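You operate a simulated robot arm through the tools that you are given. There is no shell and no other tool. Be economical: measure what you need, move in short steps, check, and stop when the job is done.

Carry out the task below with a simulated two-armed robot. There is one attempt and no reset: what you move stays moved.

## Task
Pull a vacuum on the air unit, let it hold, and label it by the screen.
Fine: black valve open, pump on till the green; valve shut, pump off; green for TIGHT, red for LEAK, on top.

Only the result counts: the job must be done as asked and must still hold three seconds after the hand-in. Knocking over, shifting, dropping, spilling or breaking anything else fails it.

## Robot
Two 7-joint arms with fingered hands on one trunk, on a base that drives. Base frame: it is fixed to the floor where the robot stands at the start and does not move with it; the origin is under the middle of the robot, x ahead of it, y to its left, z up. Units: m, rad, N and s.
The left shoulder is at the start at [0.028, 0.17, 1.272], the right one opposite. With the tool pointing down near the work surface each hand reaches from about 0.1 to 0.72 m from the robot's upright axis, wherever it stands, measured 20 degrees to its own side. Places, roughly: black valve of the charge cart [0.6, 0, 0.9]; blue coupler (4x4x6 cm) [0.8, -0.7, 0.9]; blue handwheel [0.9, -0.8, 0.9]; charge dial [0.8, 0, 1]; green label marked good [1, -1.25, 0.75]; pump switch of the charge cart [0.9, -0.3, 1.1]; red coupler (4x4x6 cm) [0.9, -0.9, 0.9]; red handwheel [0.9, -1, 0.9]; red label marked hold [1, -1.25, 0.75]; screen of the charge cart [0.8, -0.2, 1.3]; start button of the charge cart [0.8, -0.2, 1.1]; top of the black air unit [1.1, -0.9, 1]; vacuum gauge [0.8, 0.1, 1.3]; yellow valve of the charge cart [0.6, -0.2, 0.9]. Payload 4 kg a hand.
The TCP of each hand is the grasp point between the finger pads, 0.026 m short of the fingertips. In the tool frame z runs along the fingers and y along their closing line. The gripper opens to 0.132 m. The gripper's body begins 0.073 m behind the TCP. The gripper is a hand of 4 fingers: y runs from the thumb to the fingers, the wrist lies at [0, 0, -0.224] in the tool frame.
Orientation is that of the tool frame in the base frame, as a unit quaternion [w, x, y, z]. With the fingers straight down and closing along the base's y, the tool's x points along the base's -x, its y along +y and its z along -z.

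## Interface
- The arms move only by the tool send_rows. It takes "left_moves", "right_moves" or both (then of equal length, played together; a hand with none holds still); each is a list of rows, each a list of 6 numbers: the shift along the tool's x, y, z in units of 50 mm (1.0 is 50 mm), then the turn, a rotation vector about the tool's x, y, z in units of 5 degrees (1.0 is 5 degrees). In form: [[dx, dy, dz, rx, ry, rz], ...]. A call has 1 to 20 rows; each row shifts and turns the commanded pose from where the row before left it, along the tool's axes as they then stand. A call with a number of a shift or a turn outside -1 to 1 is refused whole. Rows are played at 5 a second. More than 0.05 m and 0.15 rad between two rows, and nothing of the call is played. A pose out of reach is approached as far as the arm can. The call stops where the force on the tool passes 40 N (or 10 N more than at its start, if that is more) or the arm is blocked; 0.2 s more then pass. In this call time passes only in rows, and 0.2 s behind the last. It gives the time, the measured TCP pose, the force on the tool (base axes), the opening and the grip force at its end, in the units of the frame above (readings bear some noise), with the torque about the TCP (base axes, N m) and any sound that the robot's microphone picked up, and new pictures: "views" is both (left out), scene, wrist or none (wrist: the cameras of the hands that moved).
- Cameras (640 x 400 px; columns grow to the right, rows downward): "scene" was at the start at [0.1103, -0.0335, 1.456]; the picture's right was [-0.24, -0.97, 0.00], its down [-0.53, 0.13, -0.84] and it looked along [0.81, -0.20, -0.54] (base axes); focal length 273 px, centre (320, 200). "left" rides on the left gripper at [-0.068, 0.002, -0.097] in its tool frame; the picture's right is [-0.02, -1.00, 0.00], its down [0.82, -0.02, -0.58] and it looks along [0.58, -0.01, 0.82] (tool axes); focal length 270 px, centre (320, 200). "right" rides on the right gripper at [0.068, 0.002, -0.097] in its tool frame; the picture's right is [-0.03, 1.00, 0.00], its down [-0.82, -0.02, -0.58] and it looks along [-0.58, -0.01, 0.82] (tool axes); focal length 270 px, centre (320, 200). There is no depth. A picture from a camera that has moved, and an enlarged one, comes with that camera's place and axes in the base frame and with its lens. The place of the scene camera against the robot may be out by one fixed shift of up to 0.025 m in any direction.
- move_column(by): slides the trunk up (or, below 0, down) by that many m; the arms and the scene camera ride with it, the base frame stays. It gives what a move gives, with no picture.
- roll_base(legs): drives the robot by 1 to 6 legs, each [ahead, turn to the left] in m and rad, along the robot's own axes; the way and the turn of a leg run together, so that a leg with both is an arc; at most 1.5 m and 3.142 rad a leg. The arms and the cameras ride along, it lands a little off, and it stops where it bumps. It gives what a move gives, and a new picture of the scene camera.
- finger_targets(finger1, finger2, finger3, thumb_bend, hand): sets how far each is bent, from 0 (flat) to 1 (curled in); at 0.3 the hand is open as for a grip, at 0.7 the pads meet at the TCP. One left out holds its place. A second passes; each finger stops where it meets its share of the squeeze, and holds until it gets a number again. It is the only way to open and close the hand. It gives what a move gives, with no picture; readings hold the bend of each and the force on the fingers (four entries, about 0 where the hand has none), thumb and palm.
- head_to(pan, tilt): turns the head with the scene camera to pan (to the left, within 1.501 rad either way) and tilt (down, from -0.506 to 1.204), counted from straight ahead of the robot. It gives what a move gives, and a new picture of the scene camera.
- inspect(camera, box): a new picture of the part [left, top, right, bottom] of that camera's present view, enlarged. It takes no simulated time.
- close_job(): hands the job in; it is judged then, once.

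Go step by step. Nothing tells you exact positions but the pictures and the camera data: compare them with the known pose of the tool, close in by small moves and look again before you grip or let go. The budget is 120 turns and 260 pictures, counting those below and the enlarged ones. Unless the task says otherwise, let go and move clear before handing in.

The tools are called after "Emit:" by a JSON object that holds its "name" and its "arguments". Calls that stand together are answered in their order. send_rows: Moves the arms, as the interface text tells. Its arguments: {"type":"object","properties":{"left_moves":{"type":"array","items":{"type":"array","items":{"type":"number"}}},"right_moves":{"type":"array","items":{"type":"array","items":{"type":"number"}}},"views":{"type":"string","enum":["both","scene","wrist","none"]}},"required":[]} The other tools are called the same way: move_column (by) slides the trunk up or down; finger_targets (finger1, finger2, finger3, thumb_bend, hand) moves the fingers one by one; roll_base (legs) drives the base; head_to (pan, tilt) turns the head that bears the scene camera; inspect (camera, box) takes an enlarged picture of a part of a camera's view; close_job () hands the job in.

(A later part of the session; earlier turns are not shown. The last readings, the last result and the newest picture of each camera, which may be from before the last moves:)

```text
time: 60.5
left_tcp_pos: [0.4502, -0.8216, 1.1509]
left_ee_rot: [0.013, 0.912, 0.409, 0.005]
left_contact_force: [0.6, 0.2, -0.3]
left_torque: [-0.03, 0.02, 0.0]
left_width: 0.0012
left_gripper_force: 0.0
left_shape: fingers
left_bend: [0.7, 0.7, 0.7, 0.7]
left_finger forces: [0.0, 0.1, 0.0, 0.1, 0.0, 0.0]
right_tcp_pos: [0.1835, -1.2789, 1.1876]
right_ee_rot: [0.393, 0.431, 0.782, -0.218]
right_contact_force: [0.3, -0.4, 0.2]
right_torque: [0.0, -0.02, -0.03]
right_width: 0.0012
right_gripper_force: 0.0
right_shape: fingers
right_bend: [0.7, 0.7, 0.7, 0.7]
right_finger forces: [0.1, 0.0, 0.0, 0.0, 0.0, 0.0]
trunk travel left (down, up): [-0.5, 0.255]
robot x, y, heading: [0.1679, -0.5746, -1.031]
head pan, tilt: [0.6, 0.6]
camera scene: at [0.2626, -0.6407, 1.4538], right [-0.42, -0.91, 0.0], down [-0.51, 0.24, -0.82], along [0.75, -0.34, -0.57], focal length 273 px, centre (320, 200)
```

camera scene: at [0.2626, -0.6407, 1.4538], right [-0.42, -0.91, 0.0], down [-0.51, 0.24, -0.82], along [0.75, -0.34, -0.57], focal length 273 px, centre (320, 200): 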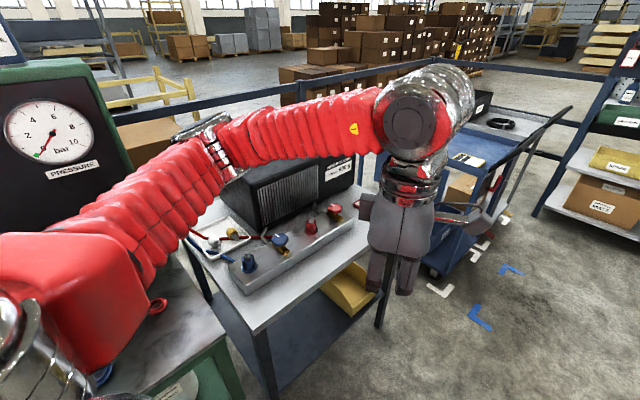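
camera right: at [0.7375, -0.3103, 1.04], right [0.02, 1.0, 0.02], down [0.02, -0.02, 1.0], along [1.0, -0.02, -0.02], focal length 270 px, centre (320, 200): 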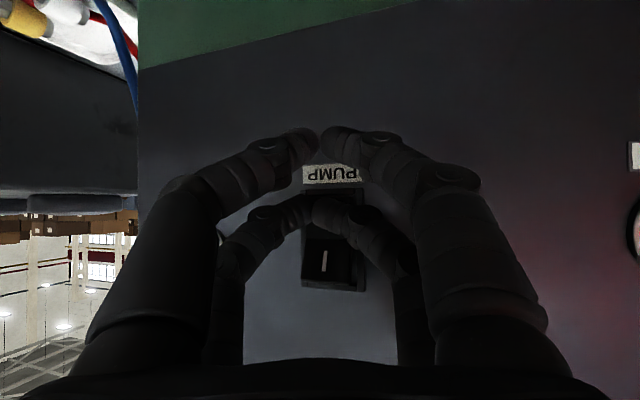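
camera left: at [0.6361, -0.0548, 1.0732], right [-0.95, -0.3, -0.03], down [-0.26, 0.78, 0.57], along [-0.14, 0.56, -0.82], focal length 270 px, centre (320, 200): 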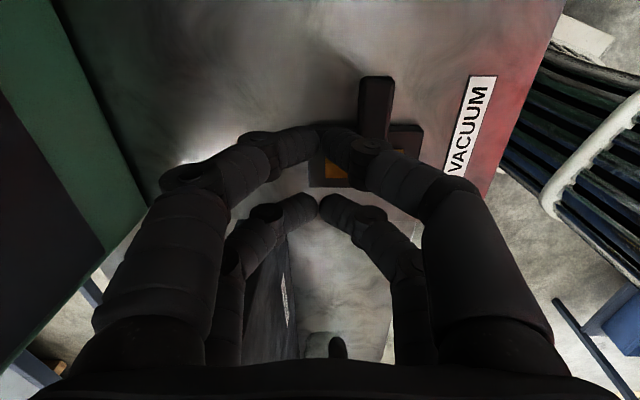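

Path is clear: red label near (1.12, -1.23), green near (0.99, -1.27), bench edge ahead-left. I'll drive on and turn to face the bench.

Emit:
{"name": "roll_base", "arguments": {"legs": [[0.58, 0], [0, 1.3]]}}

Emit:
{"name": "head_to", "arguments": {"pan": -0.1, "tilt": 0.8}}

```text
time: 66.4
left_tcp_pos: [0.8346, -0.9779, 1.1501]
left_ee_rot: [0.012, 0.619, 0.785, 0.009]
left_contact_force: [-0.8, -0.6, 0.3]
left_torque: [-0.04, -0.02, -0.01]
left_width: 0.0009
left_gripper_force: 0.1
left_shape: fingers
left_bend: [0.7, 0.7, 0.7, 0.7]
left_finger forces: [0.1, 0.0, 0.0, 0.0, 0.1, 0.1]
right_tcp_pos: [1.0567, -1.4595, 1.1914]
right_ee_rot: [0.451, 0.019, 0.892, -0.014]
right_contact_force: [0.2, 1.6, 0.7]
right_torque: [-0.08, 0.02, -0.05]
right_width: 0.0013
right_gripper_force: 0.0
right_shape: fingers
right_bend: [0.7, 0.7, 0.7, 0.7]
right_finger forces: [0.1, 0.1, 0.0, 0.1, 0.0, 0.0]
trunk travel left (down, up): [-0.5, 0.255]
robot x, y, heading: [0.4686, -1.1213, -0.029]
head pan, tilt: [0.6, 0.6]
stopped in leg 2: the robot was blocked; the commanded pose is now the measured one
camera scene: at [0.5626, -1.083, 1.4536], right [0.54, -0.84, 0.0], down [-0.48, -0.31, -0.82], along [0.69, 0.44, -0.57], focal length 273 px, centre (320, 200)
```

scene: 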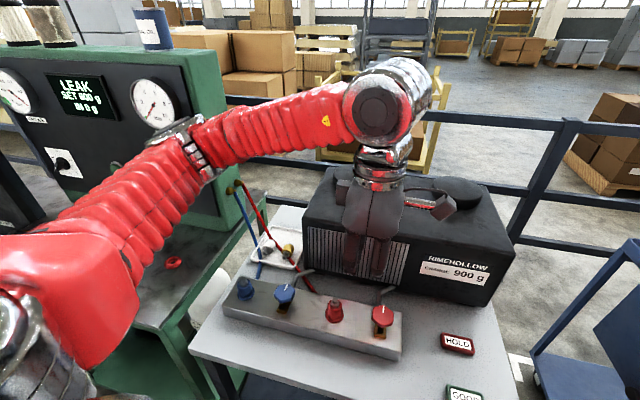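

```text
time: 67.5
left_tcp_pos: [0.8349, -0.9821, 1.1526]
left_ee_rot: [0.011, 0.62, 0.784, 0.012]
left_contact_force: [-0.2, -0.4, 0.2]
left_torque: [0.0, -0.04, 0.0]
left_width: 0.0012
left_gripper_force: 0.1
left_shape: fingers
left_bend: [0.7, 0.7, 0.7, 0.7]
left_finger forces: [0.0, 0.1, 0.0, 0.0, 0.1, 0.0]
right_tcp_pos: [1.0569, -1.4624, 1.1899]
right_ee_rot: [0.45, 0.022, 0.893, -0.013]
right_contact_force: [0.1, 0.8, -0.1]
right_torque: [0.0, 0.01, 0.0]
right_width: 0.0012
right_gripper_force: 0.1
right_shape: fingers
right_bend: [0.7, 0.7, 0.7, 0.7]
right_finger forces: [0.0, 0.0, 0.0, 0.0, 0.0, 0.0]
trunk travel left (down, up): [-0.5, 0.255]
robot x, y, heading: [0.4634, -1.1238, -0.026]
head pan, tilt: [-0.099, 0.799]
camera scene: at [0.5677, -1.1456, 1.437], right [-0.13, -0.99, 0.0], down [-0.71, 0.09, -0.7], along [0.69, -0.09, -0.72], focal length 273 px, centre (320, 200)
```

scene: 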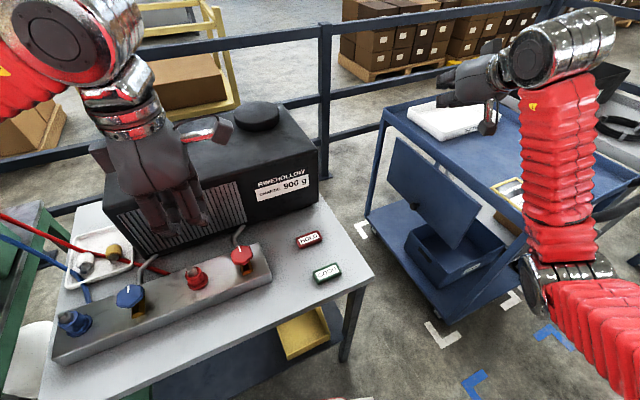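

The base stopped against the bench, a bit short of the turn, but it's a good place. I'll look closely at the labels, unit top and couplings.

Emit:
{"name": "inspect", "arguments": {"camera": "scene", "box": [260, 200, 380, 300]}}

Emit:
{"name": "inspect", "arguments": {"camera": "scene", "box": [40, 90, 360, 370]}}

```text
4.00 times, centred on (320, 250) of scene
camera zoom: at [0.5677, -1.1456, 1.437], right [-0.13, -0.99, 0.0], down [-0.71, 0.09, -0.7], along [0.69, -0.09, -0.72], focal length 1091 px, centre (320, 0)
```

zoom: 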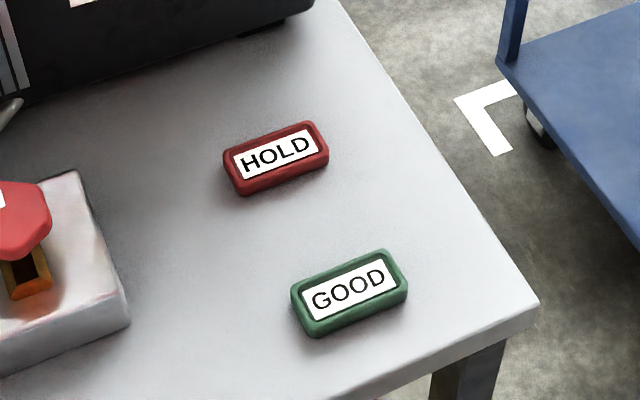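

```text
1.43 times, centred on (200, 230) of scene
camera zoom: at [0.5677, -1.1456, 1.437], right [-0.13, -0.99, 0.0], down [-0.71, 0.09, -0.7], along [0.69, -0.09, -0.72], focal length 390 px, centre (491, 157)
```

zoom: 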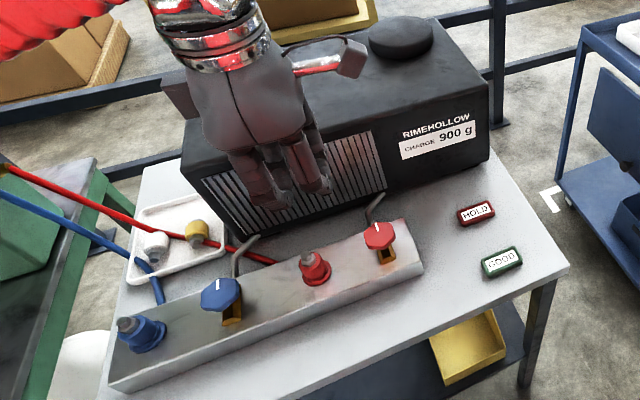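

Label plates are about 7x4 cm and some 1.5–2 cm thick, easy to grip across the short side. I'll open the right hand and point it down over the red HOLD label, yawed to match.

Emit:
{"name": "finger_targets", "arguments": {"hand": "right", "finger1": 0.3, "finger2": 0.3, "finger3": 0.3, "thumb_bend": 0.3}}

Emit:
{"name": "send_rows", "arguments": {"right_moves": [[0.3, 0.75, -0.4, 0, 0, 0], [0.3, 0.75, -0.4, 0, 0, 0], [0.3, 0.75, -0.4, 0, 0, 0], [0.3, 0.75, -0.4, 0, 0, 0], [0, 0, 0, 0, 1, 0], [0, 0, 0, 0, 1, 0], [0, 0, 0, 0, 1, 0], [0, 0, 0, 0, 1, 0], [0, 0, 0, 0, 1, 0], [0, 0, 0, 0, 1, 0], [0, 0, 0, 0, 1, 0], [0, 0, 0, 0, 1, 0], [0, 0, 0, 0, 1, 0], [0, 0, 0, 0, 1, 0], [0, 0, 0, 0, 0.8, 0], [0, 0, 0, 0, 0, 1], [0, 0, 0, 0, 0, 1], [0, 0, 0, 0, 0, 1], [0, 0, 0, 0, 0, 1], [0, 0, 0, 0, 0, 1]], "views": "both"}}

```text
time: 68.5
left_tcp_pos: [0.8344, -0.9816, 1.1517]
left_ee_rot: [0.011, 0.62, 0.784, 0.011]
left_contact_force: [-0.2, 0.0, 0.4]
left_torque: [-0.01, -0.02, 0.0]
left_width: 0.0009
left_gripper_force: 0.0
left_shape: fingers
left_bend: [0.7, 0.7, 0.7, 0.7]
left_finger forces: [0.0, 0.1, 0.0, 0.1, 0.0, 0.0]
right_tcp_pos: [1.058, -1.4643, 1.1895]
right_ee_rot: [0.451, 0.021, 0.892, -0.012]
right_contact_force: [0.6, -0.7, -0.7]
right_torque: [0.0, -0.03, -0.02]
right_width: 0.1325
right_gripper_force: 0.1
right_shape: fingers
right_bend: [0.3, 0.3, 0.3, 0.3]
right_finger forces: [0.0, 0.0, 0.1, 0.0, 0.0, 0.1]
trunk travel left (down, up): [-0.5, 0.255]
robot x, y, heading: [0.4649, -1.1254, -0.029]
head pan, tilt: [-0.099, 0.799]
```

```text
time: 72.7
left_tcp_pos: [0.8328, -0.98, 1.1526]
left_ee_rot: [0.012, 0.619, 0.785, 0.012]
left_contact_force: [0.0, 0.6, 0.0]
left_torque: [0.02, -0.04, 0.01]
left_width: 0.001
left_gripper_force: 0.0
left_shape: fingers
left_bend: [0.7, 0.7, 0.7, 0.7]
left_finger forces: [0.1, 0.0, 0.0, 0.1, 0.0, 0.0]
right_tcp_pos: [0.9588, -1.2911, 1.1893]
right_ee_rot: [-0.004, 0.2, 0.98, -0.008]
right_contact_force: [-0.3, 0.3, -0.9]
right_torque: [-0.03, -0.01, -0.04]
right_width: 0.1324
right_gripper_force: 0.1
right_shape: fingers
right_bend: [0.3, 0.3, 0.3, 0.3]
right_finger forces: [0.0, 0.0, 0.0, 0.0, 0.0, 0.1]
right hand out of reach, approached as far as the arm can: row 20
trunk travel left (down, up): [-0.5, 0.255]
robot x, y, heading: [0.4612, -1.1246, -0.029]
head pan, tilt: [-0.099, 0.799]
camera scene: at [0.5653, -1.144, 1.4372], right [-0.13, -0.99, 0.0], down [-0.71, 0.09, -0.7], along [0.69, -0.09, -0.72], focal length 273 px, centre (320, 200)
camera right: at [0.8982, -1.2617, 1.2858], right [0.41, 0.91, -0.02], down [0.75, -0.33, 0.57], along [0.52, -0.25, -0.82], focal length 270 px, centre (320, 200)
```

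scene: 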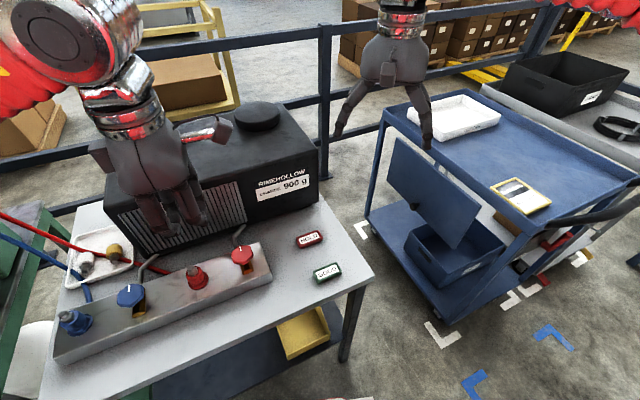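
right: 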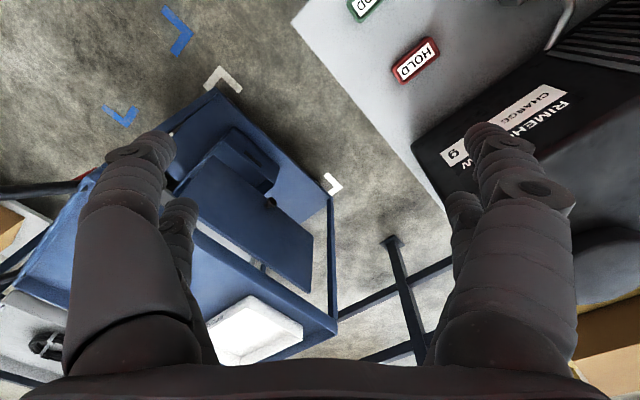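

The wrist limits the yaw in that sense, so I'll grip along the label's long side instead. The red label is near (1.03, -1.145); moving over it while the left hand gives room.

Emit:
{"name": "send_rows", "arguments": {"right_moves": [[0, 0, 0, 0, 0, -1], [0, 0, 0, 0, 0, -1], [0, 0, 0, 0, 0, -1], [0, 0, 0, 0, 0, -1], [0, 0, 0, 0, 0, -1], [0, 0, 0, 0, 0, -1], [0, 0, 0, 0, 0, -1], [0, 0, 0, 0, 0, -1], [-0.55, 0.6, 0.5, 0, 0, 0], [-0.55, 0.6, 0.5, 0, 0, 0], [-0.55, 0.6, 0.5, 0, 0, 0], [-0.55, 0.6, 0.5, 0, 0, 0], [0, 0, 0.8, 0, 0, 0], [0, 0, 0.8, 0, 0, 0]], "left_moves": [[1, 0, 0, 0, 0, 0], [1, 0, 0, 0, 0, 0], [1, 0, 0, 0, 0, 0], [0, -0.8, 0, 0, 0, 0], [0, -0.8, 0, 0, 0, 0], [0, -0.8, 0, 0, 0, 0], [0, 0, 0, 0, 0, 0], [0, 0, 0, 0, 0, 0], [0, 0, 0, 0, 0, 0], [0, 0, 0, 0, 0, 0], [0, 0, 0, 0, 0, 0], [0, 0, 0, 0, 0, 0], [0, 0, 0, 0, 0, 0], [0, 0, 0, 0, 0, 0]], "views": "both"}}

```text
time: 75.7
left_tcp_pos: [0.7455, -0.8544, 1.1731]
left_ee_rot: [0.01, 0.619, 0.785, 0.01]
left_contact_force: [0.0, 0.6, 0.7]
left_torque: [-0.02, 0.01, -0.04]
left_width: 0.0011
left_gripper_force: 0.0
left_shape: fingers
left_bend: [0.7, 0.7, 0.7, 0.7]
left_finger forces: [0.0, 0.1, 0.0, 0.0, 0.0, 0.0]
left hand out of reach, approached as far as the arm can: row 5, 6
right_tcp_pos: [1.0457, -1.1681, 1.008]
right_ee_rot: [-0.003, -0.106, 0.994, -0.001]
right_contact_force: [0.7, -0.4, -0.4]
right_torque: [0.01, 0.02, -0.01]
right_width: 0.1327
right_gripper_force: 0.1
right_shape: fingers
right_bend: [0.3, 0.3, 0.3, 0.3]
right_finger forces: [0.0, 0.0, 0.1, 0.0, 0.0, 0.0]
trunk travel left (down, up): [-0.5, 0.255]
robot x, y, heading: [0.4634, -1.1203, -0.028]
head pan, tilt: [-0.099, 0.799]
camera scene: at [0.5685, -1.1449, 1.4369], right [-0.13, -0.99, 0.0], down [-0.71, 0.09, -0.7], along [0.69, -0.09, -0.72], focal length 273 px, centre (320, 200)
camera right: at [0.9793, -1.181, 1.104], right [-0.19, 0.98, 0.0], down [0.81, 0.15, 0.57], along [0.56, 0.11, -0.82], focal length 270 px, centre (320, 200)
camera left: at [0.76, -0.9209, 1.271], right [-0.97, -0.26, -0.03], down [-0.23, 0.79, 0.57], along [-0.12, 0.56, -0.82], focal length 270 px, centre (320, 200)
```

scene: 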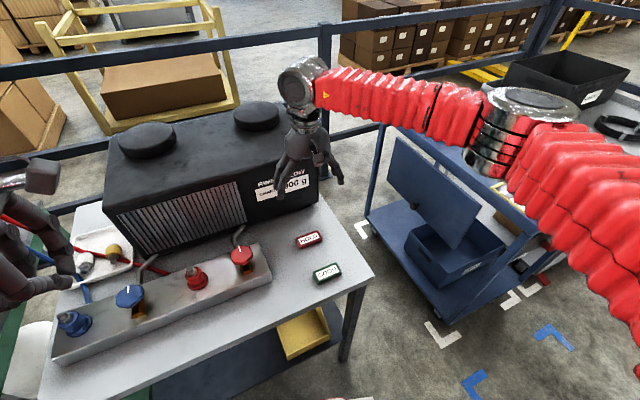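
right: 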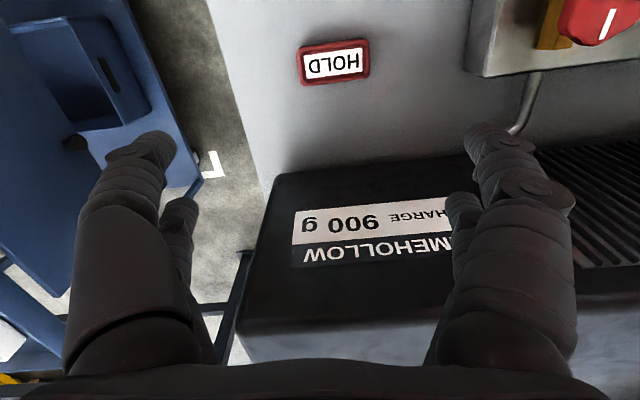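
left: 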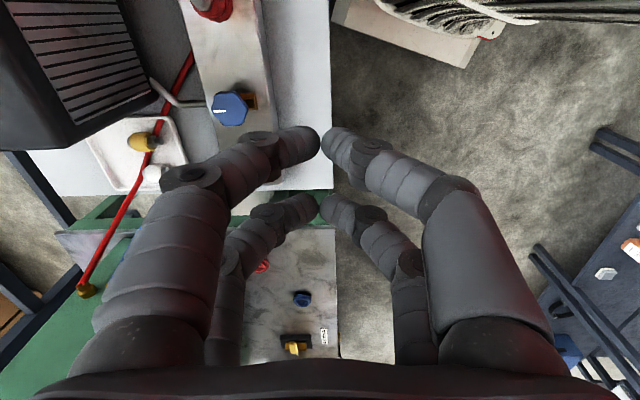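

The label is at about (1.02, -1.156), turned some 7 degrees more than the hand. I'll align, descend to 10 cm above it and look.

Emit:
{"name": "send_rows", "arguments": {"right_moves": [[0, 0, 0, 0, 0, -0.7], [0, 0, 0, 0, 0, -0.7], [0.41, 0.39, 0, 0, 0, 0], [0, 0, 0.95, 0, 0, 0], [0, 0, 0.95, 0, 0, 0], [0, 0, 0.95, 0, 0, 0]], "views": "both"}}

```text
time: 77.1
left_tcp_pos: [0.745, -0.8549, 1.1743]
left_ee_rot: [0.009, 0.619, 0.785, 0.01]
left_contact_force: [-0.5, 0.2, 0.1]
left_torque: [0.0, -0.01, 0.0]
left_width: 0.0014
left_gripper_force: 0.0
left_shape: fingers
left_bend: [0.7, 0.7, 0.7, 0.7]
left_finger forces: [0.1, 0.0, 0.0, 0.1, 0.1, 0.0]
right_tcp_pos: [1.0193, -1.1578, 0.8645]
right_ee_rot: [-0.004, -0.167, 0.986, -0.001]
right_contact_force: [0.2, -0.1, 0.3]
right_torque: [0.01, 0.04, 0.0]
right_width: 0.1327
right_gripper_force: 0.1
right_shape: fingers
right_bend: [0.3, 0.3, 0.3, 0.3]
right_finger forces: [0.1, 0.0, 0.1, 0.1, 0.1, 0.0]
trunk travel left (down, up): [-0.5, 0.255]
robot x, y, heading: [0.4626, -1.12, -0.028]
head pan, tilt: [-0.099, 0.799]
camera scene: at [0.5686, -1.1455, 1.4369], right [-0.13, -0.99, 0.0], down [-0.71, 0.09, -0.7], along [0.69, -0.09, -0.72], focal length 273 px, centre (320, 200)
camera right: at [0.9556, -1.1784, 0.9611], right [-0.31, 0.95, 0.0], down [0.78, 0.25, 0.57], along [0.54, 0.17, -0.82], focal length 270 px, centre (320, 200)
```

scene: 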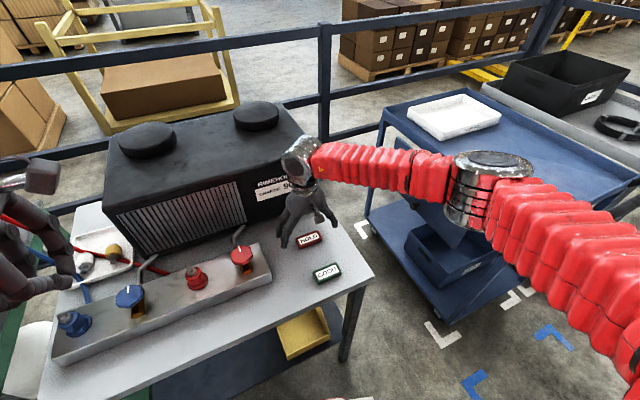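
right: 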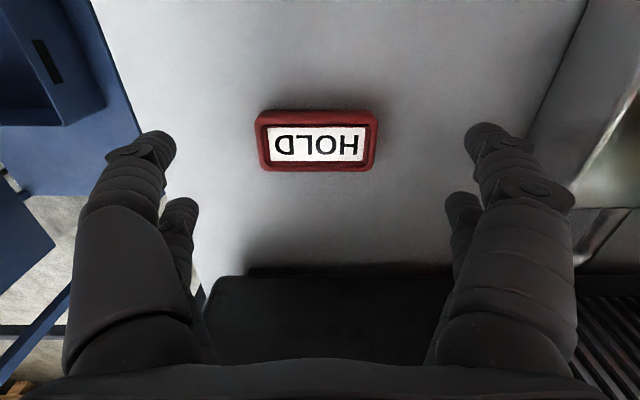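

Well aligned and centred. Descending to just above the label.

Emit:
{"name": "send_rows", "arguments": {"right_moves": [[-0.06, 0, 0.6, 0, 0, 0], [0, 0, 0.5, 0, 0, 0]], "views": "both"}}

```text
time: 77.7
left_tcp_pos: [0.7444, -0.8557, 1.1746]
left_ee_rot: [0.01, 0.619, 0.785, 0.01]
left_contact_force: [0.5, 0.2, 0.6]
left_torque: [-0.01, 0.04, 0.02]
left_width: 0.0013
left_gripper_force: 0.0
left_shape: fingers
left_bend: [0.7, 0.7, 0.7, 0.7]
left_finger forces: [0.0, 0.0, 0.0, 0.0, 0.1, 0.0]
right_tcp_pos: [1.0239, -1.1556, 0.8239]
right_ee_rot: [-0.002, -0.168, 0.986, 0.001]
right_contact_force: [-9.2, -2.5, 15.4]
right_torque: [-0.31, 0.16, -0.01]
right_width: 0.1349
right_gripper_force: 7.3
right_shape: fingers
right_bend: [0.29, 0.29, 0.29, 0.3]
right_finger forces: [2.8, 3.2, 3.8, 0.0, 5.8, 0.0]
trunk travel left (down, up): [-0.5, 0.255]
robot x, y, heading: [0.4634, -1.1228, -0.029]
head pan, tilt: [-0.099, 0.799]
stopped in row 2 (right hand): the force on the tool passed its limit at 54 N (the readings are from after the stop); the commanded pose is now the measured one
camera scene: at [0.5668, -1.1455, 1.4371], right [-0.13, -0.99, 0.0], down [-0.71, 0.09, -0.7], along [0.69, -0.09, -0.72], focal length 273 px, centre (320, 200)
camera right: at [0.9593, -1.1757, 0.9198], right [-0.31, 0.95, 0.0], down [0.78, 0.25, 0.57], along [0.55, 0.18, -0.82], focal length 270 px, centre (320, 200)
```

scene: 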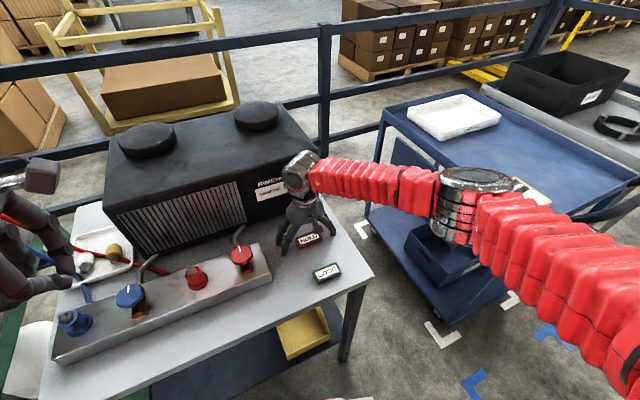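
right: 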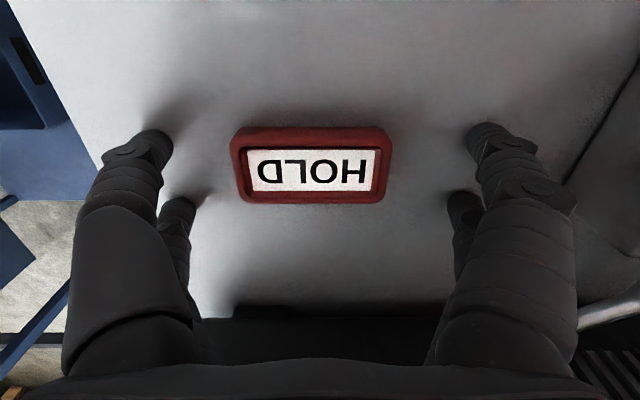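

The fingertips met the bench, so its top is at z≈0.797. I'll lift 6 mm, centre 1 cm back and close.

Emit:
{"name": "send_rows", "arguments": {"right_moves": [[0, 0, -0.12, 0, 0, 0], [0.2, -0.02, 0, 0, 0, 0]], "views": "none"}}

Emit:
{"name": "finger_targets", "arguments": {"hand": "right", "finger1": 0.6, "finger2": 0.6, "finger3": 0.6, "thumb_bend": 0.6}}

Emit:
{"name": "inspect", "arguments": {"camera": "right", "box": [0, 0, 640, 400]}}

```text
time: 78.3
left_tcp_pos: [0.745, -0.8559, 1.1749]
left_ee_rot: [0.01, 0.619, 0.785, 0.01]
left_contact_force: [0.9, -0.6, -0.1]
left_torque: [-0.01, 0.0, -0.01]
left_width: 0.0011
left_gripper_force: 0.1
left_shape: fingers
left_bend: [0.7, 0.7, 0.7, 0.7]
left_finger forces: [0.0, 0.0, 0.0, 0.1, 0.0, 0.1]
right_tcp_pos: [1.0146, -1.1593, 0.8279]
right_ee_rot: [-0.001, -0.167, 0.986, 0.001]
right_contact_force: [-0.2, -0.3, 0.6]
right_torque: [0.01, 0.03, -0.05]
right_width: 0.1333
right_gripper_force: 0.1
right_shape: fingers
right_bend: [0.3, 0.3, 0.3, 0.3]
right_finger forces: [0.0, 0.1, 0.0, 0.0, 0.0, 0.1]
trunk travel left (down, up): [-0.5, 0.255]
robot x, y, heading: [0.463, -1.1255, -0.024]
head pan, tilt: [-0.099, 0.799]
```

```text
time: 79.3
left_tcp_pos: [0.7441, -0.8546, 1.1754]
left_ee_rot: [0.011, 0.62, 0.785, 0.011]
left_contact_force: [0.5, -0.7, -1.0]
left_torque: [0.0, 0.02, 0.02]
left_width: 0.001
left_gripper_force: 0.1
left_shape: fingers
left_bend: [0.7, 0.7, 0.7, 0.7]
left_finger forces: [0.0, 0.0, 0.0, 0.0, 0.0, 0.0]
right_tcp_pos: [1.0158, -1.1576, 0.832]
right_ee_rot: [0.002, -0.167, 0.986, 0.001]
right_contact_force: [5.6, 3.2, 34.6]
right_torque: [0.19, 0.05, -0.15]
right_width: 0.0508
right_gripper_force: 24.8
right_shape: fingers
right_bend: [0.58, 0.53, 0.6, 0.56]
right_finger forces: [9.3, 19.5, 0.0, 0.0, 21.1, 0.0]
trunk travel left (down, up): [-0.5, 0.255]
robot x, y, heading: [0.4647, -1.1242, -0.031]
head pan, tilt: [-0.099, 0.799]
```

```text
1.00 times, centred on (320, 200) of right (not enlarged: the box is as wide or as high as the picture)
camera zoom: at [0.9503, -1.1789, 0.9278], right [-0.31, 0.95, 0.0], down [0.78, 0.25, 0.58], along [0.55, 0.18, -0.81], focal length 270 px, centre (320, 200)
```

zoom: 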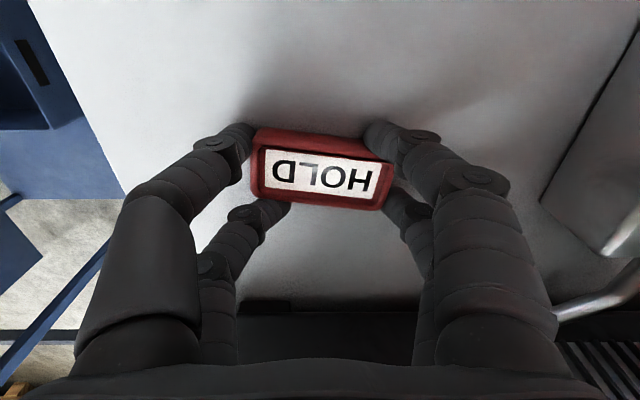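

The fingers hold the label, somewhat tilted, and press on the bench. I'll lift a little and check.

Emit:
{"name": "send_rows", "arguments": {"right_moves": [[0, 0, -0.2, 0, 0, 0], [0, 0, -0.4, 0, 0, 0], [0, 0, -0.4, 0, 0, 0]], "views": "both"}}

```text
time: 80.1
left_tcp_pos: [0.7459, -0.8549, 1.1756]
left_ee_rot: [0.01, 0.62, 0.784, 0.011]
left_contact_force: [0.2, 0.2, 0.5]
left_torque: [0.01, -0.01, 0.01]
left_width: 0.0008
left_gripper_force: 0.0
left_shape: fingers
left_bend: [0.7, 0.7, 0.7, 0.7]
left_finger forces: [0.1, 0.1, 0.1, 0.0, 0.0, 0.0]
right_tcp_pos: [1.0158, -1.1591, 0.8777]
right_ee_rot: [-0.003, -0.167, 0.986, 0.002]
right_contact_force: [1.7, 0.1, 1.0]
right_torque: [-0.02, -0.01, 0.01]
right_width: 0.0488
right_gripper_force: 9.7
right_shape: fingers
right_bend: [0.58, 0.53, 0.6, 0.56]
right_finger forces: [2.6, 7.6, 0.0, 0.0, 8.8, 0.1]
trunk travel left (down, up): [-0.5, 0.255]
robot x, y, heading: [0.4639, -1.1218, -0.028]
head pan, tilt: [-0.099, 0.799]
camera scene: at [0.5679, -1.1455, 1.4369], right [-0.13, -0.99, 0.0], down [-0.71, 0.09, -0.7], along [0.69, -0.09, -0.72], focal length 273 px, centre (320, 200)
camera right: at [0.9514, -1.1801, 0.9741], right [-0.3, 0.95, 0.0], down [0.78, 0.25, 0.57], along [0.55, 0.18, -0.82], focal length 270 px, centre (320, 200)
```

scene: 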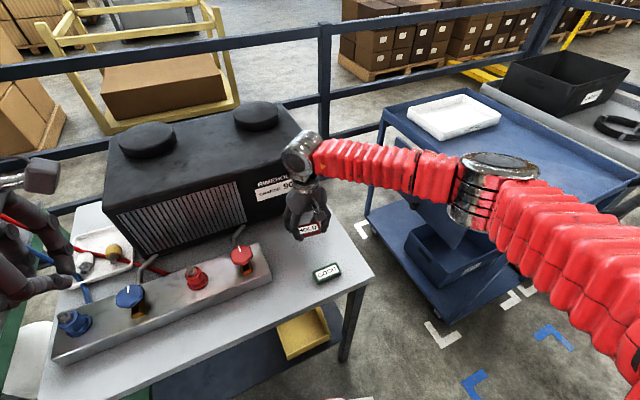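
right: 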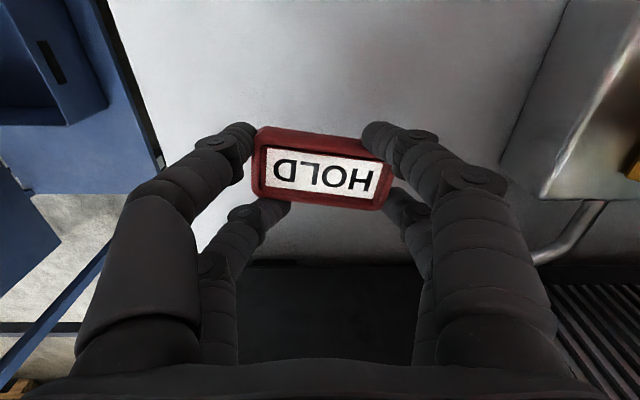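

The red label is held. I'll raise it well above the unit and view the unit's top.

Emit:
{"name": "send_rows", "arguments": {"right_moves": [[0, 0, -0.9, 0, 0, 0], [0, 0, -0.9, 0, 0, 0], [0, 0, -0.9, 0, 0, 0], [0, 0, -0.9, 0, 0, 0], [0, 0, -0.9, 0, 0, 0], [0, 0, -0.9, 0, 0, 0], [0, 0, -0.9, 0, 0, 0]], "views": "both"}}

Emit:
{"name": "inspect", "arguments": {"camera": "scene", "box": [80, 80, 340, 260]}}

```text
time: 81.7
left_tcp_pos: [0.7449, -0.8544, 1.1745]
left_ee_rot: [0.01, 0.62, 0.785, 0.011]
left_contact_force: [0.1, 0.6, 0.6]
left_torque: [0.0, 0.01, 0.02]
left_width: 0.0011
left_gripper_force: 0.0
left_shape: fingers
left_bend: [0.7, 0.7, 0.7, 0.7]
left_finger forces: [0.0, 0.0, 0.0, 0.0, 0.0, 0.0]
right_tcp_pos: [1.0164, -1.1592, 1.1923]
right_ee_rot: [-0.003, -0.167, 0.986, 0.0]
right_contact_force: [-0.2, 0.1, 0.0]
right_torque: [0.01, -0.03, -0.01]
right_width: 0.0484
right_gripper_force: 9.2
right_shape: fingers
right_bend: [0.58, 0.52, 0.6, 0.56]
right_finger forces: [2.3, 7.6, 0.1, 0.0, 8.7, 0.0]
trunk travel left (down, up): [-0.5, 0.255]
robot x, y, heading: [0.4619, -1.1236, -0.028]
head pan, tilt: [-0.099, 0.799]
camera scene: at [0.567, -1.1451, 1.437], right [-0.13, -0.99, 0.0], down [-0.71, 0.09, -0.7], along [0.69, -0.09, -0.72], focal length 273 px, centre (320, 200)
camera right: at [0.9517, -1.1797, 1.2899], right [-0.31, 0.95, 0.0], down [0.78, 0.25, 0.57], along [0.55, 0.18, -0.82], focal length 270 px, centre (320, 200)
```

scene: 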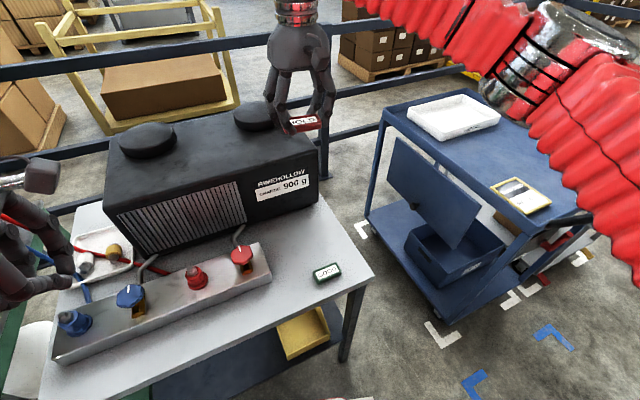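
right: 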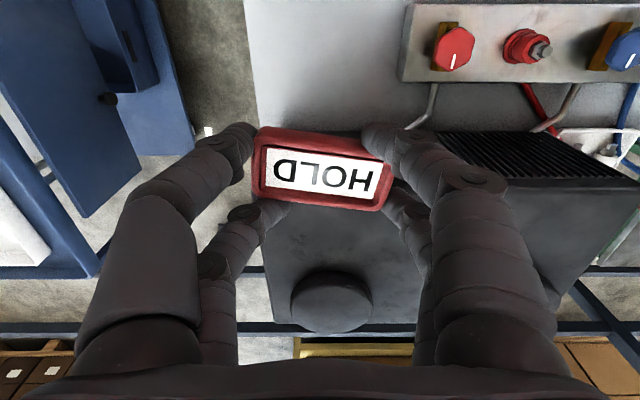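

```text
2.22 times, centred on (210, 170) of scene
camera zoom: at [0.567, -1.1451, 1.437], right [-0.13, -0.99, 0.0], down [-0.71, 0.09, -0.7], along [0.69, -0.09, -0.72], focal length 606 px, centre (564, 267)
```

zoom: 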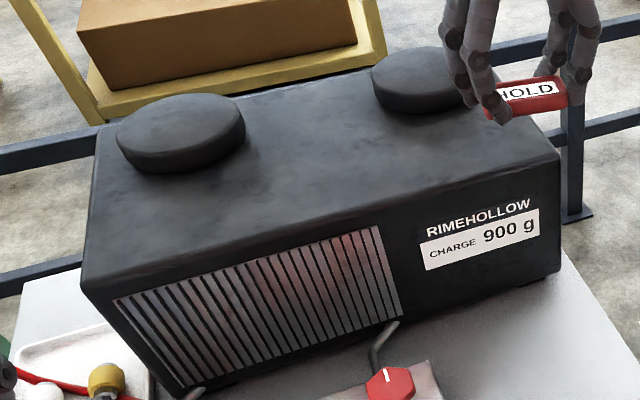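

The unit's top is free in front between the two round caps, but it's at the edge of my reach. I'll back off a little, turn left and look again, with the label held high.

Emit:
{"name": "roll_base", "arguments": {"legs": [[-0.15, 0], [0, 0.5]]}}

Emit:
{"name": "inspect", "arguments": {"camera": "right", "box": [0, 0, 640, 400]}}

```text
time: 84.9
left_tcp_pos: [0.4295, -0.7482, 1.1748]
left_ee_rot: [0.009, 0.408, 0.913, 0.013]
left_contact_force: [-0.1, 0.9, -0.4]
left_torque: [-0.08, -0.05, 0.0]
left_width: 0.0009
left_gripper_force: 0.0
left_shape: fingers
left_bend: [0.7, 0.7, 0.7, 0.7]
left_finger forces: [0.1, 0.1, 0.0, 0.0, 0.0, 0.0]
right_tcp_pos: [0.813, -0.8862, 1.1937]
right_ee_rot: [-0.001, -0.404, 0.915, -0.002]
right_contact_force: [-0.9, -1.4, -0.5]
right_torque: [-0.01, -0.04, 0.01]
right_width: 0.0479
right_gripper_force: 10.0
right_shape: fingers
right_bend: [0.58, 0.52, 0.6, 0.56]
right_finger forces: [1.8, 7.5, 0.1, 0.0, 8.6, 0.1]
trunk travel left (down, up): [-0.5, 0.255]
robot x, y, heading: [0.3241, -1.1436, 0.459]
head pan, tilt: [-0.099, 0.799]
stopped in leg 2: the robot was blocked; the commanded pose is now the measured one
camera scene: at [0.4184, -1.1147, 1.4371], right [0.35, -0.94, 0.0], down [-0.67, -0.26, -0.7], along [0.65, 0.25, -0.72], focal length 273 px, centre (320, 200)
```

scene: 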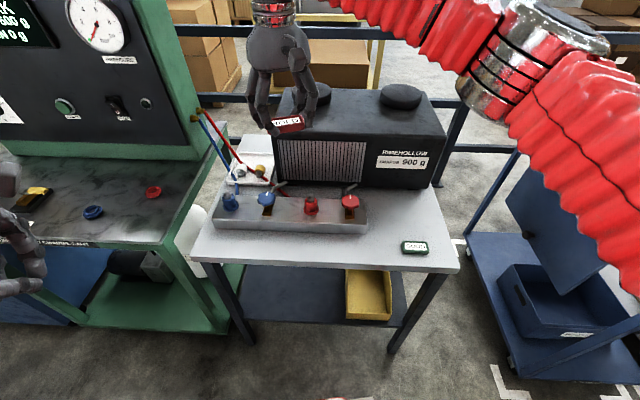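

```text
1.00 times, centred on (320, 200) of right (not enlarged: the box is as wide or as high as the picture)
camera zoom: at [0.7668, -0.9344, 1.2899], right [-0.72, 0.69, 0.0], down [0.57, 0.59, 0.57], along [0.4, 0.41, -0.82], focal length 270 px, centre (320, 200)
```

zoom: 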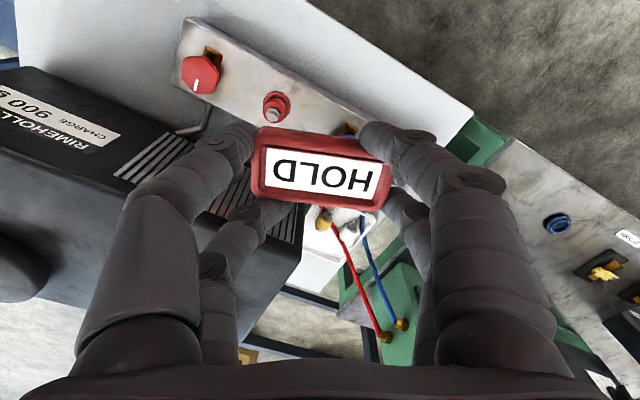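

Now facing the unit. I'll roll a decimetre closer to bring its top within reach.

Emit:
{"name": "roll_base", "arguments": {"legs": [[0.11, 0]]}}

```text
time: 86.1
left_tcp_pos: [0.5338, -0.7007, 1.1744]
left_ee_rot: [0.008, 0.408, 0.913, 0.013]
left_contact_force: [0.5, -0.5, -0.1]
left_torque: [0.01, 0.01, 0.03]
left_width: 0.0009
left_gripper_force: 0.0
left_shape: fingers
left_bend: [0.7, 0.7, 0.7, 0.7]
left_finger forces: [0.0, 0.0, 0.0, 0.0, 0.1, 0.0]
right_tcp_pos: [0.9177, -0.8379, 1.1926]
right_ee_rot: [-0.003, -0.403, 0.915, 0.0]
right_contact_force: [0.6, 0.5, -0.3]
right_torque: [-0.02, 0.03, 0.02]
right_width: 0.0482
right_gripper_force: 9.0
right_shape: fingers
right_bend: [0.58, 0.52, 0.6, 0.56]
right_finger forces: [1.7, 7.4, 0.0, 0.1, 8.6, 0.0]
trunk travel left (down, up): [-0.5, 0.255]
robot x, y, heading: [0.4246, -1.0906, 0.461]
head pan, tilt: [-0.099, 0.799]
camera scene: at [0.5225, -1.067, 1.4368], right [0.35, -0.94, 0.0], down [-0.67, -0.25, -0.7], along [0.65, 0.25, -0.72], focal length 273 px, centre (320, 200)
```

scene: 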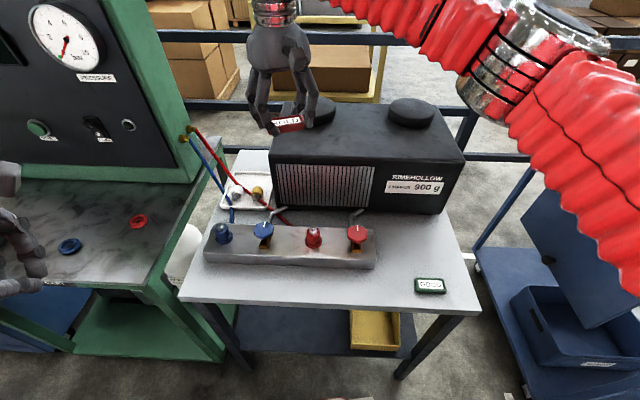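

Now carry the label over the front of the unit's top, turning it in line with the box.

Emit:
{"name": "send_rows", "arguments": {"right_moves": [[0, 0, 0, 0, 0, 1], [0, 0, 0, 0, 0, 1], [0, 0, 0, 0, 0, 1], [0, 0, 0, 0, 0, 1], [0, 0, 0, 0, 0, 1], [0, 0, 0, 0, 0, 1], [-0.49, -0.76, 0, 0, 0, 0], [-0.49, -0.76, 0, 0, 0, 0], [-0.49, -0.76, 0, 0, 0, 0], [-0.49, -0.76, 0, 0, 0, 0], [-0.49, -0.76, 0, 0, 0, 0]], "views": "both"}}

```text
time: 88.5
left_tcp_pos: [0.5333, -0.7006, 1.1761]
left_ee_rot: [0.007, 0.408, 0.913, 0.013]
left_contact_force: [-0.3, 0.2, 1.0]
left_torque: [0.02, 0.02, 0.0]
left_width: 0.0011
left_gripper_force: 0.0
left_shape: fingers
left_bend: [0.7, 0.7, 0.7, 0.7]
left_finger forces: [0.0, 0.0, 0.0, 0.0, 0.1, 0.0]
right_tcp_pos: [1.0907, -0.9843, 1.1934]
right_ee_rot: [-0.003, -0.152, 0.988, -0.001]
right_contact_force: [-0.2, -0.4, -0.9]
right_torque: [0.0, 0.0, 0.01]
right_width: 0.048
right_gripper_force: 8.8
right_shape: fingers
right_bend: [0.58, 0.52, 0.6, 0.56]
right_finger forces: [1.4, 7.4, 0.1, 0.0, 8.3, 0.0]
trunk travel left (down, up): [-0.5, 0.255]
robot x, y, heading: [0.4244, -1.0982, 0.462]
head pan, tilt: [-0.099, 0.799]
camera scene: at [0.5214, -1.0687, 1.4369], right [0.35, -0.94, 0.0], down [-0.67, -0.25, -0.7], along [0.65, 0.25, -0.72], focal length 273 px, centre (320, 200)
camera right: at [1.0261, -1.0027, 1.2899], right [-0.28, 0.96, 0.0], down [0.79, 0.23, 0.57], along [0.55, 0.16, -0.82], focal length 270 px, centre (320, 200)
```

scene: 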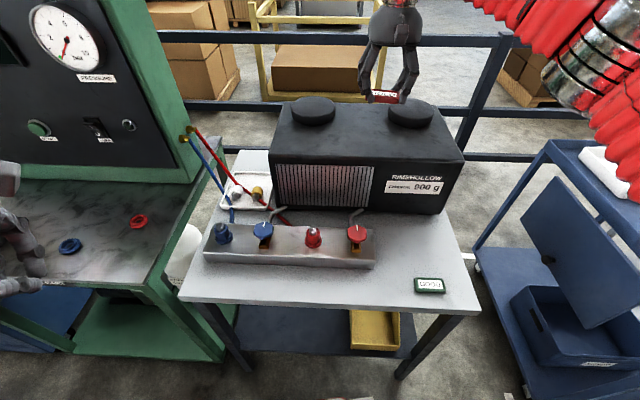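
right: 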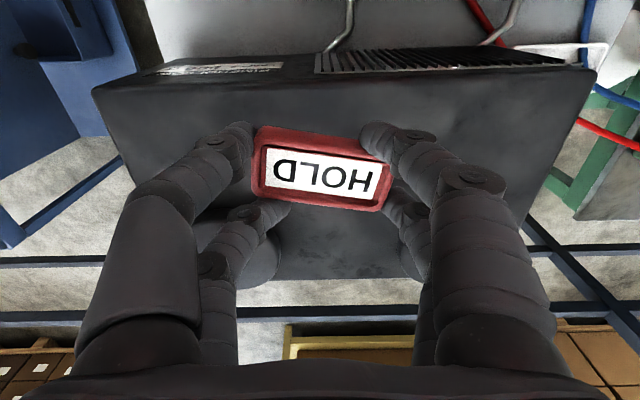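

The top's front edge is at about x=1.08 here. I'll move 4 cm further in and come down partway.

Emit:
{"name": "send_rows", "arguments": {"right_moves": [[-0.8, 0, 0, 0, 0, 0], [0, 0, 0.9, 0, 0, 0], [0, 0, 0.9, 0, 0, 0]], "views": "both"}}

Emit:
{"name": "inspect", "arguments": {"camera": "scene", "box": [250, 60, 490, 210]}}

```text
time: 89.3
left_tcp_pos: [0.5325, -0.6999, 1.176]
left_ee_rot: [0.008, 0.409, 0.913, 0.012]
left_contact_force: [0.0, 0.1, 0.1]
left_torque: [-0.04, 0.01, 0.0]
left_width: 0.0009
left_gripper_force: 0.1
left_shape: fingers
left_bend: [0.7, 0.7, 0.7, 0.7]
left_finger forces: [0.0, 0.0, 0.1, 0.0, 0.0, 0.0]
right_tcp_pos: [1.1278, -0.9709, 1.1031]
right_ee_rot: [-0.002, -0.152, 0.988, -0.001]
right_contact_force: [0.5, 0.1, 0.0]
right_torque: [-0.01, -0.02, -0.01]
right_width: 0.0477
right_gripper_force: 8.7
right_shape: fingers
right_bend: [0.58, 0.52, 0.6, 0.56]
right_finger forces: [1.3, 7.5, 0.1, 0.0, 8.3, 0.0]
trunk travel left (down, up): [-0.5, 0.255]
robot x, y, heading: [0.4266, -1.0924, 0.458]
head pan, tilt: [-0.099, 0.799]
camera scene: at [0.5209, -1.0661, 1.4368], right [0.35, -0.94, 0.0], down [-0.67, -0.25, -0.7], along [0.65, 0.24, -0.72], focal length 273 px, centre (320, 200)
camera right: at [1.0623, -0.9885, 1.1988], right [-0.28, 0.96, 0.0], down [0.79, 0.23, 0.57], along [0.55, 0.16, -0.82], focal length 270 px, centre (320, 200)
```

scene: 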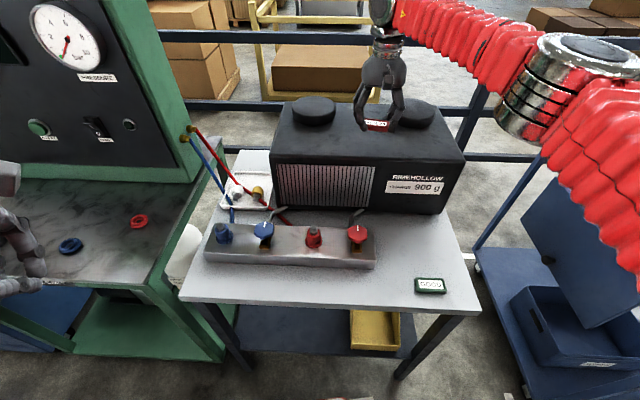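
right: 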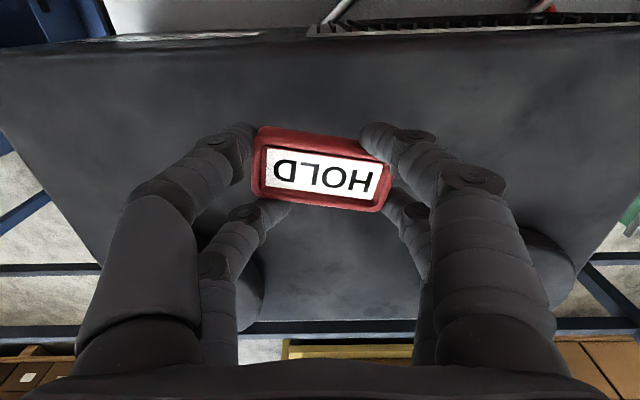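

```text
2.67 times, centred on (370, 135) of scene
camera zoom: at [0.5209, -1.0661, 1.4368], right [0.35, -0.94, 0.0], down [-0.67, -0.25, -0.7], along [0.65, 0.24, -0.72], focal length 728 px, centre (187, 373)
```

zoom: 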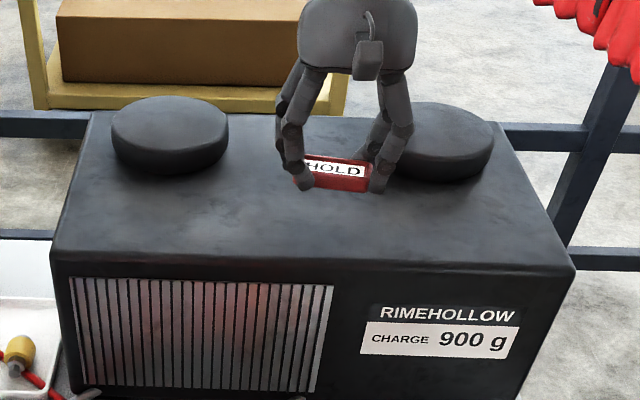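

Position is good; I'll shift 2 cm away from the right cap, then descend slowly until contact.

Emit:
{"name": "send_rows", "arguments": {"right_moves": [[0, 0.4, 0, 0, 0, 0], [0, 0, 0.2, 0, 0, 0], [0, 0, 0.2, 0, 0, 0], [0, 0, 0.2, 0, 0, 0], [0, 0, 0.1, 0, 0, 0], [0, 0, 0.1, 0, 0, 0], [0, 0, 0.1, 0, 0, 0], [0, 0, 0.1, 0, 0, 0]], "views": "both"}}

```text
time: 91.1
left_tcp_pos: [0.5326, -0.7008, 1.1759]
left_ee_rot: [0.008, 0.409, 0.912, 0.013]
left_contact_force: [-0.3, 0.5, -1.2]
left_torque: [0.05, 0.0, 0.02]
left_width: 0.001
left_gripper_force: 0.0
left_shape: fingers
left_bend: [0.7, 0.7, 0.7, 0.7]
left_finger forces: [0.0, 0.0, 0.0, 0.2, 0.0, 0.1]
right_tcp_pos: [1.1218, -0.9525, 1.053]
right_ee_rot: [-0.003, -0.151, 0.989, 0.0]
right_contact_force: [0.0, 0.2, -0.6]
right_torque: [0.03, 0.0, 0.02]
right_width: 0.0477
right_gripper_force: 8.3
right_shape: fingers
right_bend: [0.58, 0.52, 0.6, 0.56]
right_finger forces: [1.3, 7.5, 0.0, 0.0, 8.3, 0.0]
trunk travel left (down, up): [-0.5, 0.255]
robot x, y, heading: [0.4258, -1.094, 0.46]
head pan, tilt: [-0.099, 0.799]
camera scene: at [0.5209, -1.0681, 1.4369], right [0.35, -0.94, 0.0], down [-0.67, -0.25, -0.7], along [0.65, 0.25, -0.72], focal length 273 px, centre (320, 200)
camera right: at [1.0568, -0.9718, 1.1493], right [-0.28, 0.96, 0.0], down [0.79, 0.23, 0.57], along [0.55, 0.16, -0.82], focal length 270 px, centre (320, 200)
```

scene: 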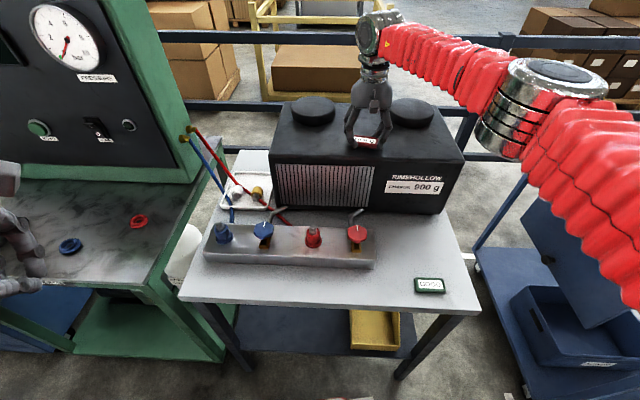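
right: 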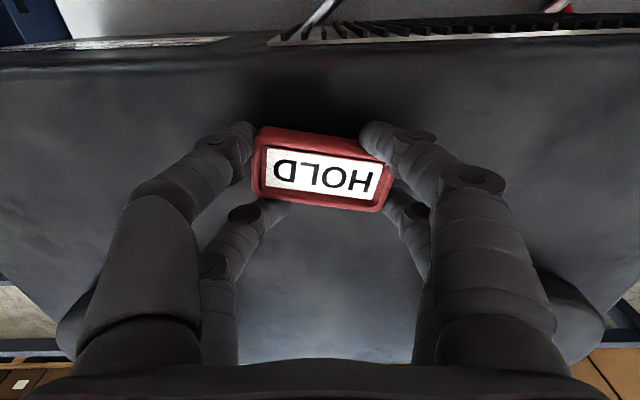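

Not yet in contact; continuing down in 5 mm steps, a touch further in.

Emit:
{"name": "send_rows", "arguments": {"right_moves": [[-0.3, 0, 0.1, 0, 0, 0], [0, 0, 0.1, 0, 0, 0], [0, 0, 0.1, 0, 0, 0], [0, 0, 0.1, 0, 0, 0], [0, 0, 0.1, 0, 0, 0], [0, 0, 0.1, 0, 0, 0], [0, 0, 0.1, 0, 0, 0], [0, 0, 0.1, 0, 0, 0]], "views": "both"}}

```text
time: 92.0
left_tcp_pos: [0.532, -0.7016, 1.1769]
left_ee_rot: [0.008, 0.409, 0.913, 0.013]
left_contact_force: [-0.2, -0.7, -0.1]
left_torque: [-0.01, 0.04, 0.04]
left_width: 0.0009
left_gripper_force: 0.1
left_shape: fingers
left_bend: [0.7, 0.7, 0.7, 0.7]
left_finger forces: [0.1, 0.0, 0.0, 0.0, 0.0, 0.1]
right_tcp_pos: [1.1382, -0.9466, 1.0474]
right_ee_rot: [0.004, -0.151, 0.989, 0.002]
right_contact_force: [-3.8, -0.4, 16.0]
right_torque: [-0.57, 0.21, -0.13]
right_width: 0.0468
right_gripper_force: 17.4
right_shape: fingers
right_bend: [0.59, 0.53, 0.6, 0.57]
right_finger forces: [1.7, 8.7, 0.0, 0.1, 24.0, 0.0]
trunk travel left (down, up): [-0.5, 0.255]
robot x, y, heading: [0.4223, -1.0935, 0.455]
head pan, tilt: [-0.099, 0.799]
stopped in row 4 (right hand): the force on the tool passed its limit at 45 N (the readings are from after the stop); the commanded pose is now the measured one
camera scene: at [0.5198, -1.0686, 1.437], right [0.35, -0.94, 0.0], down [-0.67, -0.25, -0.7], along [0.65, 0.25, -0.72], focal length 273 px, centre (320, 200)
camera right: at [1.072, -0.9666, 1.1426], right [-0.27, 0.96, 0.0], down [0.78, 0.22, 0.58], along [0.56, 0.16, -0.81], focal length 270 px, centre (320, 200)
```

scene: 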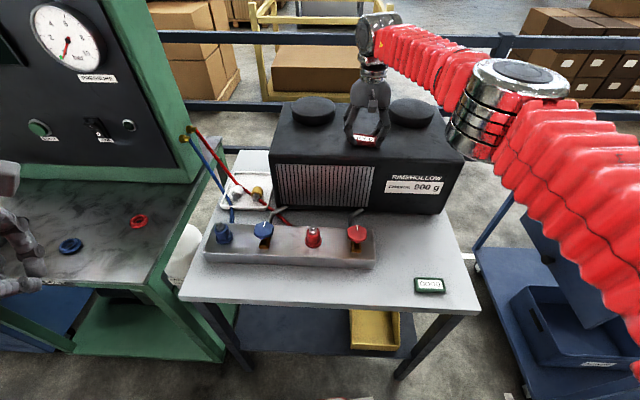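
right: 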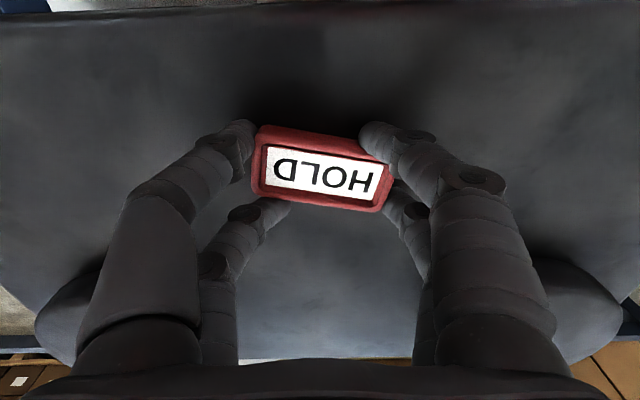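

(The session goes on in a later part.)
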